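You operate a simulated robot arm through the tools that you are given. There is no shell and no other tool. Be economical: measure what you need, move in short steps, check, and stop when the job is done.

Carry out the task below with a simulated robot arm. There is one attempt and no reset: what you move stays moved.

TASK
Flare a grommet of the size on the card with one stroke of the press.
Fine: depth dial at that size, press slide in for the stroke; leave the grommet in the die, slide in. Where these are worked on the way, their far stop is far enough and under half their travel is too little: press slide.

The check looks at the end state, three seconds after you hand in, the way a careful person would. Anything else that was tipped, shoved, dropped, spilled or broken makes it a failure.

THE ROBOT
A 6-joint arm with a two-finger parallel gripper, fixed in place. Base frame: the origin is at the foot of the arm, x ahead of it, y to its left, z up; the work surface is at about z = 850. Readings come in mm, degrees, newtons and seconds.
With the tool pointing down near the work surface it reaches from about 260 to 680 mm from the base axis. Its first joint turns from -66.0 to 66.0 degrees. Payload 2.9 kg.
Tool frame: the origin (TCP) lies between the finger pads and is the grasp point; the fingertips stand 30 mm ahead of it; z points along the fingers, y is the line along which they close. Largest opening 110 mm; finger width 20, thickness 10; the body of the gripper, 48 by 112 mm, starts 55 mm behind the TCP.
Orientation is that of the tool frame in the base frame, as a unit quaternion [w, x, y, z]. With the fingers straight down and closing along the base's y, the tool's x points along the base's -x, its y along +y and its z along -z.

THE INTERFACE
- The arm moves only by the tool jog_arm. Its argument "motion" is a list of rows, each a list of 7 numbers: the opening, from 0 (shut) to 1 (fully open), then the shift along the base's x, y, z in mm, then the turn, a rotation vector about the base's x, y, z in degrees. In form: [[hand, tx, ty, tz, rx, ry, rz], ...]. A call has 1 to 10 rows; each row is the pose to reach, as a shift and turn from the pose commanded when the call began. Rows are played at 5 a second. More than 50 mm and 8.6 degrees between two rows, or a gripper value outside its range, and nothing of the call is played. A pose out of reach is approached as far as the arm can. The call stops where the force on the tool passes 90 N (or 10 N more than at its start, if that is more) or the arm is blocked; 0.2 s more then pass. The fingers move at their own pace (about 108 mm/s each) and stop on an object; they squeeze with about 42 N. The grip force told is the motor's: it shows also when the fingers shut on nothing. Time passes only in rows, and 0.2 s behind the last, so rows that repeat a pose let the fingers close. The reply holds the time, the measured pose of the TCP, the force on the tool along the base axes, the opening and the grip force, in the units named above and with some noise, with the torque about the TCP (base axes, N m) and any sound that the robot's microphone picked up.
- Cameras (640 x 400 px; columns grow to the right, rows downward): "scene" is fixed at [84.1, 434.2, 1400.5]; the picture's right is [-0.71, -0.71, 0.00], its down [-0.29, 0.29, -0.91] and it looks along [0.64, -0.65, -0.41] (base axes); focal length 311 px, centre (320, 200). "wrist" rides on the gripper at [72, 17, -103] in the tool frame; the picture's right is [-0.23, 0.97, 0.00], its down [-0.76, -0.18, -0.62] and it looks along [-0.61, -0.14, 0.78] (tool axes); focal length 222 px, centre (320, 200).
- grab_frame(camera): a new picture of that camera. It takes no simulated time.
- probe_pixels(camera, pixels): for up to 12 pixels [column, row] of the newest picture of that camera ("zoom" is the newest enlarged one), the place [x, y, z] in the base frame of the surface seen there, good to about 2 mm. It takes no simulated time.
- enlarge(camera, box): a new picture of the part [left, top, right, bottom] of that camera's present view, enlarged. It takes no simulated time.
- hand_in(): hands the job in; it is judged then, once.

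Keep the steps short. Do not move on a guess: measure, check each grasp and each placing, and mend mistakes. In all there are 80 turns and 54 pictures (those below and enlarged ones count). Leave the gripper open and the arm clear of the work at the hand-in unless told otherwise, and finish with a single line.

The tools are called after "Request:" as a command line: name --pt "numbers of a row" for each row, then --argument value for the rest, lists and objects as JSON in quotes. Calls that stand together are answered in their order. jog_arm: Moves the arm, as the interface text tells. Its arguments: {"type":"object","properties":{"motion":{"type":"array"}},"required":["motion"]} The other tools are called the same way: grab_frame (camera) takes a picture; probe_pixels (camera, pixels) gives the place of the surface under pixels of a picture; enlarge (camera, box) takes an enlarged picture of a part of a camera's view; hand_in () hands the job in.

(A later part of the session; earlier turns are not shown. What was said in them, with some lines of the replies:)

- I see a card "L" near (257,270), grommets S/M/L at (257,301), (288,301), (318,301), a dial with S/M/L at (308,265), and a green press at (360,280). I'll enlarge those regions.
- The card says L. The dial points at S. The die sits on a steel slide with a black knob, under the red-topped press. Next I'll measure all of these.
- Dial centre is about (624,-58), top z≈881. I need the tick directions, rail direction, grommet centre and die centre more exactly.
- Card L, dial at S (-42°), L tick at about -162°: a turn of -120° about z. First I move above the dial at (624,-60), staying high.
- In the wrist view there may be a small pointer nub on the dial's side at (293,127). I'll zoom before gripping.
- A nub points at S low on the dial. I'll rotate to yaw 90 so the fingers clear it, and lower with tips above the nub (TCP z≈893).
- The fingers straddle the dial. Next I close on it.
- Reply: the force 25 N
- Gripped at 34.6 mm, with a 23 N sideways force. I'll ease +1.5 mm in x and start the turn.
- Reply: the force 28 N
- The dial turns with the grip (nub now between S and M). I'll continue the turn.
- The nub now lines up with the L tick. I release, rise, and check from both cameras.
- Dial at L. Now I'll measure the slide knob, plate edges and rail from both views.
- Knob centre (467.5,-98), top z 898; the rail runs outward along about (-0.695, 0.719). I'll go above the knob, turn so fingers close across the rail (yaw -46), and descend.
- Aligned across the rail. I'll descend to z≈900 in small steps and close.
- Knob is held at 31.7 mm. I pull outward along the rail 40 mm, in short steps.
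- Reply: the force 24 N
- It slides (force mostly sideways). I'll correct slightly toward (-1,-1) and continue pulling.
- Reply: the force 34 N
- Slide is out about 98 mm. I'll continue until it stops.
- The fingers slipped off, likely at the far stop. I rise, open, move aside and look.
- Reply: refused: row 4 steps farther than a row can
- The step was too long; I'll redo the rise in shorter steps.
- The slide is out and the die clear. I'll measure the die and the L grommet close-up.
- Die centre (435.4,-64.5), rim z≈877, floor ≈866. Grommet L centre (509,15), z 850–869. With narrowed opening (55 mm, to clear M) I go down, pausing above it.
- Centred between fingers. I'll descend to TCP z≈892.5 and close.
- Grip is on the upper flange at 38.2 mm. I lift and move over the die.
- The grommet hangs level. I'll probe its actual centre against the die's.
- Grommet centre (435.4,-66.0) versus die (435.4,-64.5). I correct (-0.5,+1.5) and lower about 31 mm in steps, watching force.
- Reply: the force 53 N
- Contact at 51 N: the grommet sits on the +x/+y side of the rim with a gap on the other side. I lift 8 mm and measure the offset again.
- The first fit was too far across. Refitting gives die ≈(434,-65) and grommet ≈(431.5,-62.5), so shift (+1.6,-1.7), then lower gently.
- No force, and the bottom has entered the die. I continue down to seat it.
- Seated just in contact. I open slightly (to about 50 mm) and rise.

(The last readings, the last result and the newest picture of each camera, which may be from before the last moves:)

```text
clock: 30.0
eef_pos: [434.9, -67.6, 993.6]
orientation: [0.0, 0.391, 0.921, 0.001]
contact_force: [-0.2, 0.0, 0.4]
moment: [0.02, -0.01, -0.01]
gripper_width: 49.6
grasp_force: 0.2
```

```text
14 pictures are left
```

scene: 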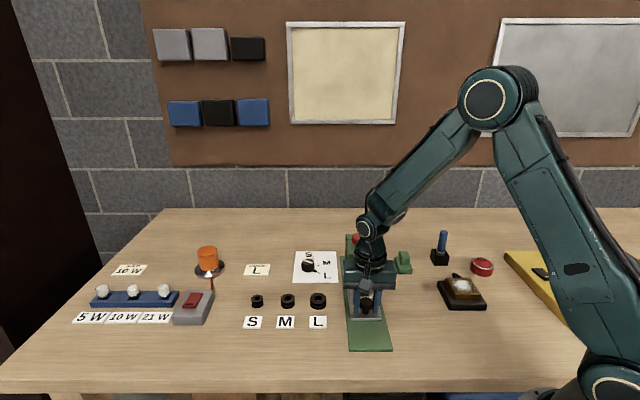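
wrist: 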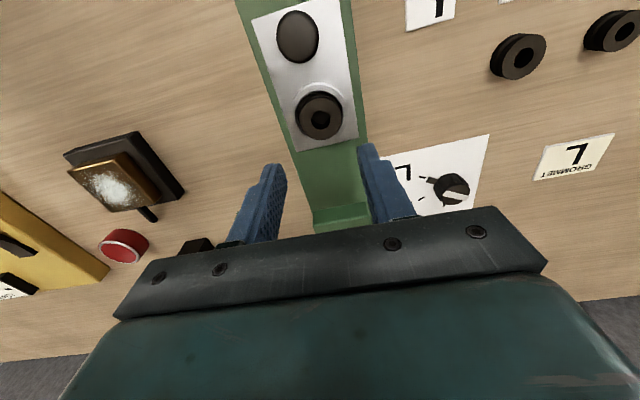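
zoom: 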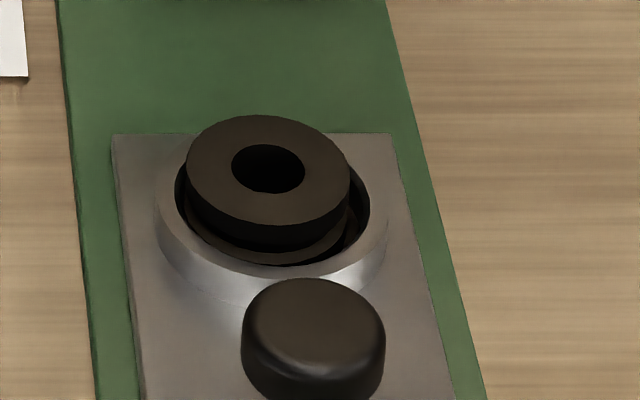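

The grommet is in the die; I'll probe whether it sits level and centred.

Request:
probe_pixels --camera "zoom" --pixels '[[205, 165], [335, 180], [265, 128], [270, 205], [220, 140], [320, 205], [320, 145], [215, 195], [313, 325]]'

Request:
probe_pixels --camera "wrist" --pixels '[[303, 116], [336, 116], [319, 101], [319, 133], [297, 37]]'

```text
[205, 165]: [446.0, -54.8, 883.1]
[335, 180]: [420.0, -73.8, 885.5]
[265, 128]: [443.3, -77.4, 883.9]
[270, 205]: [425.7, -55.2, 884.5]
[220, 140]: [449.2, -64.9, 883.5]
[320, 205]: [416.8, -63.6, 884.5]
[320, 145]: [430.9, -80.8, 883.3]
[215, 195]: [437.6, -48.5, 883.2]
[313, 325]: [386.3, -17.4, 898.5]
```

```text
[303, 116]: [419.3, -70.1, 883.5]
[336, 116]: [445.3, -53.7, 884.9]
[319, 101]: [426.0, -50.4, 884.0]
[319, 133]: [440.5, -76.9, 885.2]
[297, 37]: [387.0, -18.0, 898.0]
```

Level at z≈884, so it is fully seated. Next I move over the knob (388,-18.5), descend and grip it.

Request:
jog_arm --pt "0.6 -24 25 0 0 0 0" --pt "0.6 -47 49 0 0 0 0" --pt "0.6 -47 49 -40 0 0 0" --pt "0.6 -47 49 -75 0 0 0" --pt "0.6 -47 49 -94 0 0 0" --pt "0.3 -47 49 -94 0 0 0" --pt "0.2 -47 49 -94 0 0 0" --pt "0.2 -47 49 -94 0 0 0"

Request:
enlarge --camera "scene" --box '[320, 250, 416, 320]'

```text
clock: 31.8
eef_pos: [385.6, -16.8, 899.7]
orientation: [-0.001, 0.391, 0.92, -0.002]
contact_force: [-14.1, -13.7, -2.6]
moment: [-0.73, -0.79, -0.23]
gripper_width: 31.6
grasp_force: 44.7
```

```text
5.71 times, centred on (368, 285) of scene
```

zoom: 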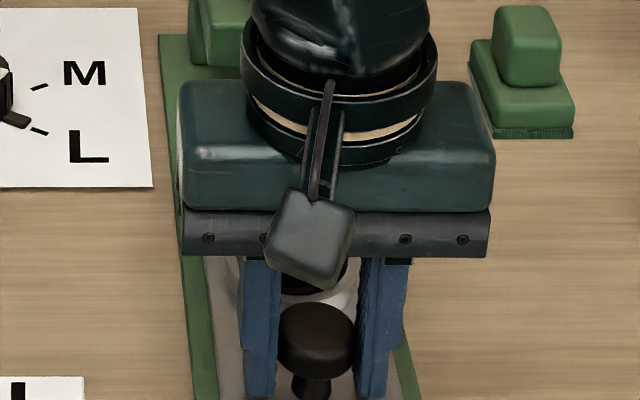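

Knob gripped. I push in gently along (0.70,-0.71).

Request:
jog_arm --pt "0.2 3 -5 0 0 0 0" --pt "0.2 8 -10 0 0 0 0" --pt "0.2 13 -15 0 0 0 0" --pt "0.2 18 -20 0 0 0 0" --pt "0.2 23 -25 0 0 0 0" --pt "0.2 28 -30 0 0 0 0" --pt "0.2 33 -35 0 0 0 0" --pt "0.2 38 -40 0 0 0 0"

Request:
jog_arm --pt "0.2 5 -5 0 0 0 0" --pt "0.2 10 -10 0 0 0 0" --pt "0.2 15 -15 0 0 0 0" --pt "0.2 20 -20 0 0 0 0" --pt "0.2 25 -25 0 0 0 0" --pt "0.2 30 -30 0 0 0 0" --pt "0.2 34 -34 0 0 0 0"

```text
clock: 33.6
eef_pos: [424.5, -55.9, 899.1]
orientation: [0.0, 0.391, 0.92, 0.0]
contact_force: [-11.7, -11.8, -10.2]
moment: [0.58, 0.47, -0.13]
gripper_width: 31.9
grasp_force: 44.7
```

```text
clock: 35.2
eef_pos: [458.2, -91.4, 899.2]
orientation: [-0.001, 0.39, 0.921, -0.001]
contact_force: [-13.4, -11.7, -18.2]
moment: [-0.4, -0.69, -0.11]
gripper_width: 31.7
grasp_force: 45.4
```

Still gripped, about 10 mm to go. I push the last bit in small steps until it resists.

Request:
jog_arm --pt "0.2 2 -2 0 0 0 0" --pt "0.2 4 -4 0 0 0 0" --pt "0.2 5.5 -5.5 0 0 0 0" --pt "0.2 7 -7 0 0 0 0" --pt "0.2 8.5 -8.5 0 0 0 0"

Request:
enlarge --camera "scene" --box '[310, 225, 422, 305]'

```text
clock: 36.4
eef_pos: [467.8, -98.9, 900.2]
orientation: [-0.002, 0.39, 0.921, 0.0]
contact_force: [-12.2, -10.5, -26.8]
moment: [-0.04, -0.22, -0.2]
gripper_width: 31.7
grasp_force: 45.6
```

```text
5.00 times, centred on (366, 265) of scene
```

zoom: 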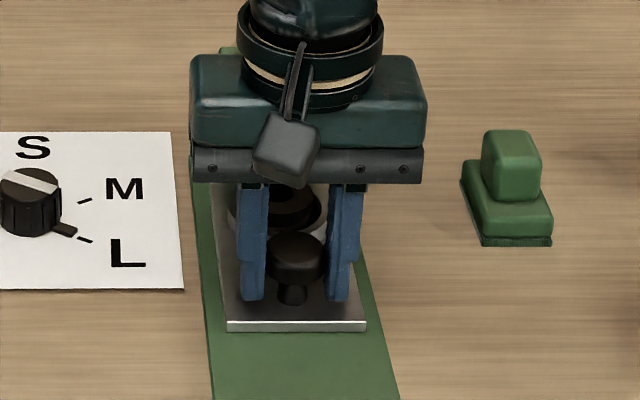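

Nearly at its original place with no stop felt yet. I push a few mm more, 1 mm at a time.

Request:
jog_arm --pt "0.2 0.7 -0.7 0 0 0 0" --pt "0.2 1.4 -1.4 0 0 0 0" --pt "0.2 2.1 -2.1 0 0 0 0" --pt "0.2 2.1 -2.1 0 0 0 0"

```text
clock: 37.4
eef_pos: [467.8, -98.7, 899.4]
orientation: [-0.003, 0.39, 0.921, 0.0]
contact_force: [-18.2, 3.3, -15.5]
moment: [-0.03, -0.2, -0.14]
gripper_width: 31.6
grasp_force: 44.4
```

It now resists (≈15 N along the rail, no movement): the slide is at its inner stop. I release and rise straight up.

Request:
jog_arm --pt "0.4 0 0 0 0 0 0" --pt "0.6 0 0 0 0 0 0" --pt "0.6 0 0 0 0 0 0" --pt "0.6 0 0 30 0 0 0" --pt "0.6 0 0 70 0 0 0" --pt "0.6 0 0 110 0 0 0" --pt "0.3 0 0 150 0 0 0" --pt "0 0 0 165 0 0 0"

Request:
enlarge --camera "scene" --box '[310, 225, 422, 305]'

Request:
grab_frame --camera "wrist"

```text
clock: 39.2
eef_pos: [471.6, -101.2, 1067.2]
orientation: [0.0, 0.389, 0.921, 0.0]
contact_force: [-0.1, 0.1, -0.7]
moment: [0.0, -0.01, 0.03]
gripper_width: 0.0
grasp_force: 37.7
```

```text
5.00 times, centred on (366, 265) of scene
```

zoom: 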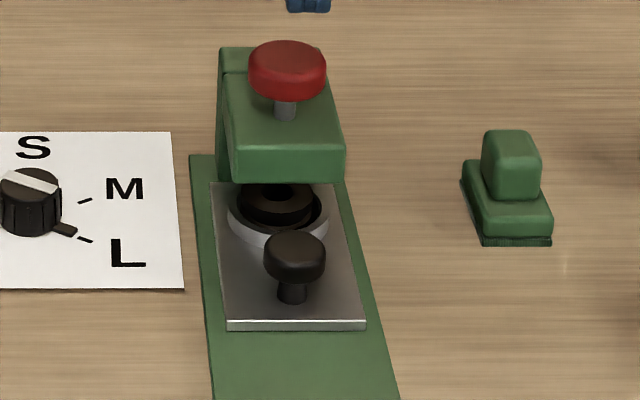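

```text
10 pictures are left
```

wrist: 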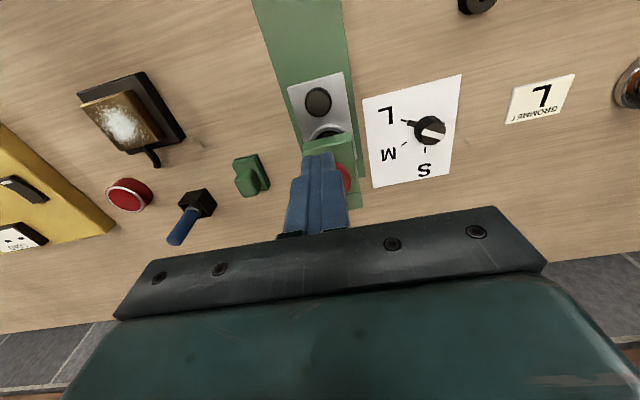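

Slide in, grommet under the press head. I'll measure the red plunger knob.

Request:
probe_pixels --camera "zoom" --pixels '[[287, 58], [255, 62], [320, 62], [287, 45], [287, 72], [270, 55], [305, 55], [285, 112], [290, 140], [295, 240]]'

```text
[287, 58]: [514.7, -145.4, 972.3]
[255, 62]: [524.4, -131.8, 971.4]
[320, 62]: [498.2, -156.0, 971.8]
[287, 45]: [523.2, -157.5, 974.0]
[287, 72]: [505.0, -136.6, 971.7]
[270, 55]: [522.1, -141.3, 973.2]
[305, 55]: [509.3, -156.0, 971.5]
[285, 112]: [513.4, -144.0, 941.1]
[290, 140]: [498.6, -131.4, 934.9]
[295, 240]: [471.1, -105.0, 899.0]
```

Red knob centre (513,-145), top z≈972. With fingers shut, I go over it, tips a few mm above (TCP z≈1008).

Request:
jog_arm --pt "0 20 -22 0 0 0 0" --pt "0 41.5 -44 0 0 0 0" --pt "0 41.5 -44 -30 0 0 0" --pt "0 41.5 -44 -58 0 0 0"

Request:
enlarge --camera "scene" --box '[310, 205, 422, 285]'

```text
clock: 40.2
eef_pos: [511.5, -143.8, 1005.7]
orientation: [0.0, 0.39, 0.921, -0.001]
contact_force: [-0.3, -0.1, -1.1]
moment: [-0.01, 0.02, 0.02]
gripper_width: 0.0
grasp_force: 38.0
```

```text
5.00 times, centred on (366, 245) of scene
```

zoom: 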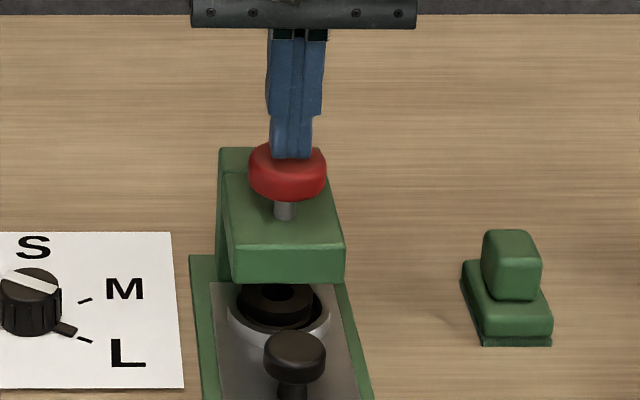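

The fingertips are just above the red knob's middle. One continuous stroke down, in 3–4 mm steps.

Request:
jog_arm --pt "0 1 -1 -4 0 0 0" --pt "0 1 -1 -8 0 0 0" --pt "0 1 -1 -12 0 0 0" --pt "0 1 -1 -16 0 0 0" --pt "0 1 -1 -20 0 0 0" --pt "0 1 -1 -24 0 0 0" --pt "0 1 -1 -28 0 0 0" --pt "0 1 -1 -32 0 0 0"

```text
clock: 42.0
eef_pos: [514.1, -146.8, 986.3]
orientation: [0.008, 0.39, 0.921, 0.001]
contact_force: [-22.1, 12.8, 78.5]
moment: [0.69, 0.98, -0.08]
gripper_width: 0.0
grasp_force: 37.5
heard: click
```

A click was heard, and it is blocked at the bottom with 78 N: the stroke is done. I rise straight and move clear.

Request:
jog_arm --pt "0 1 -1 20 0 0 0" --pt "0 1 -1 60 0 0 0" --pt "0 1 -1 105 0 0 0" --pt "0.3 -25 20 130 0 0 0" --pt "0.6 -55 45 150 0 0 0" --pt "0.9 -80 75 170 0 0 0" --pt "0.9 -110 105 190 0 0 0"

Request:
enlarge --camera "scene" --box '[310, 225, 422, 305]'

Request:
grab_frame --camera "scene"

```text
clock: 43.6
eef_pos: [402.7, -40.4, 1164.8]
orientation: [0.0, 0.391, 0.92, 0.0]
contact_force: [0.4, -0.1, -0.7]
moment: [0.0, -0.01, -0.02]
gripper_width: 99.3
grasp_force: 0.0
```

```text
5.00 times, centred on (366, 265) of scene
```

zoom: 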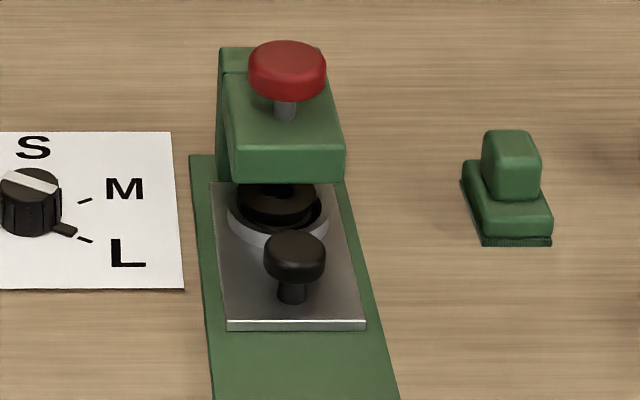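

```text
7 pictures are left
```

scene: 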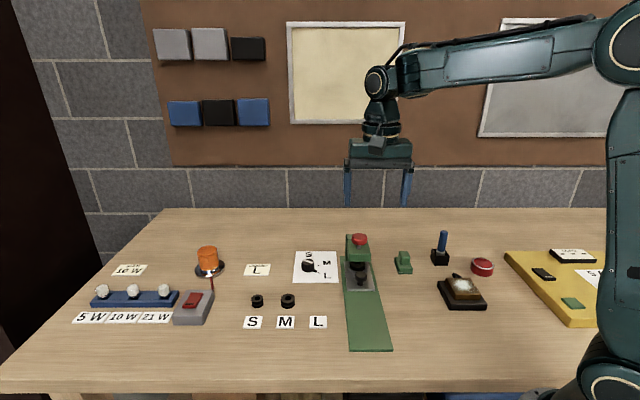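

The plunger has sprung back, the grommet is in the die with a changed top, the slide is in, the dial is at L, and nothing else has moved. The gripper is open and clear, so I hand in.

Request:
hand_in

```text
The job is handed in.
```

I flared the L grommet with one press stroke (the press clicked at the bottom), with the dial at L, the slide in and the grommet left in the die.
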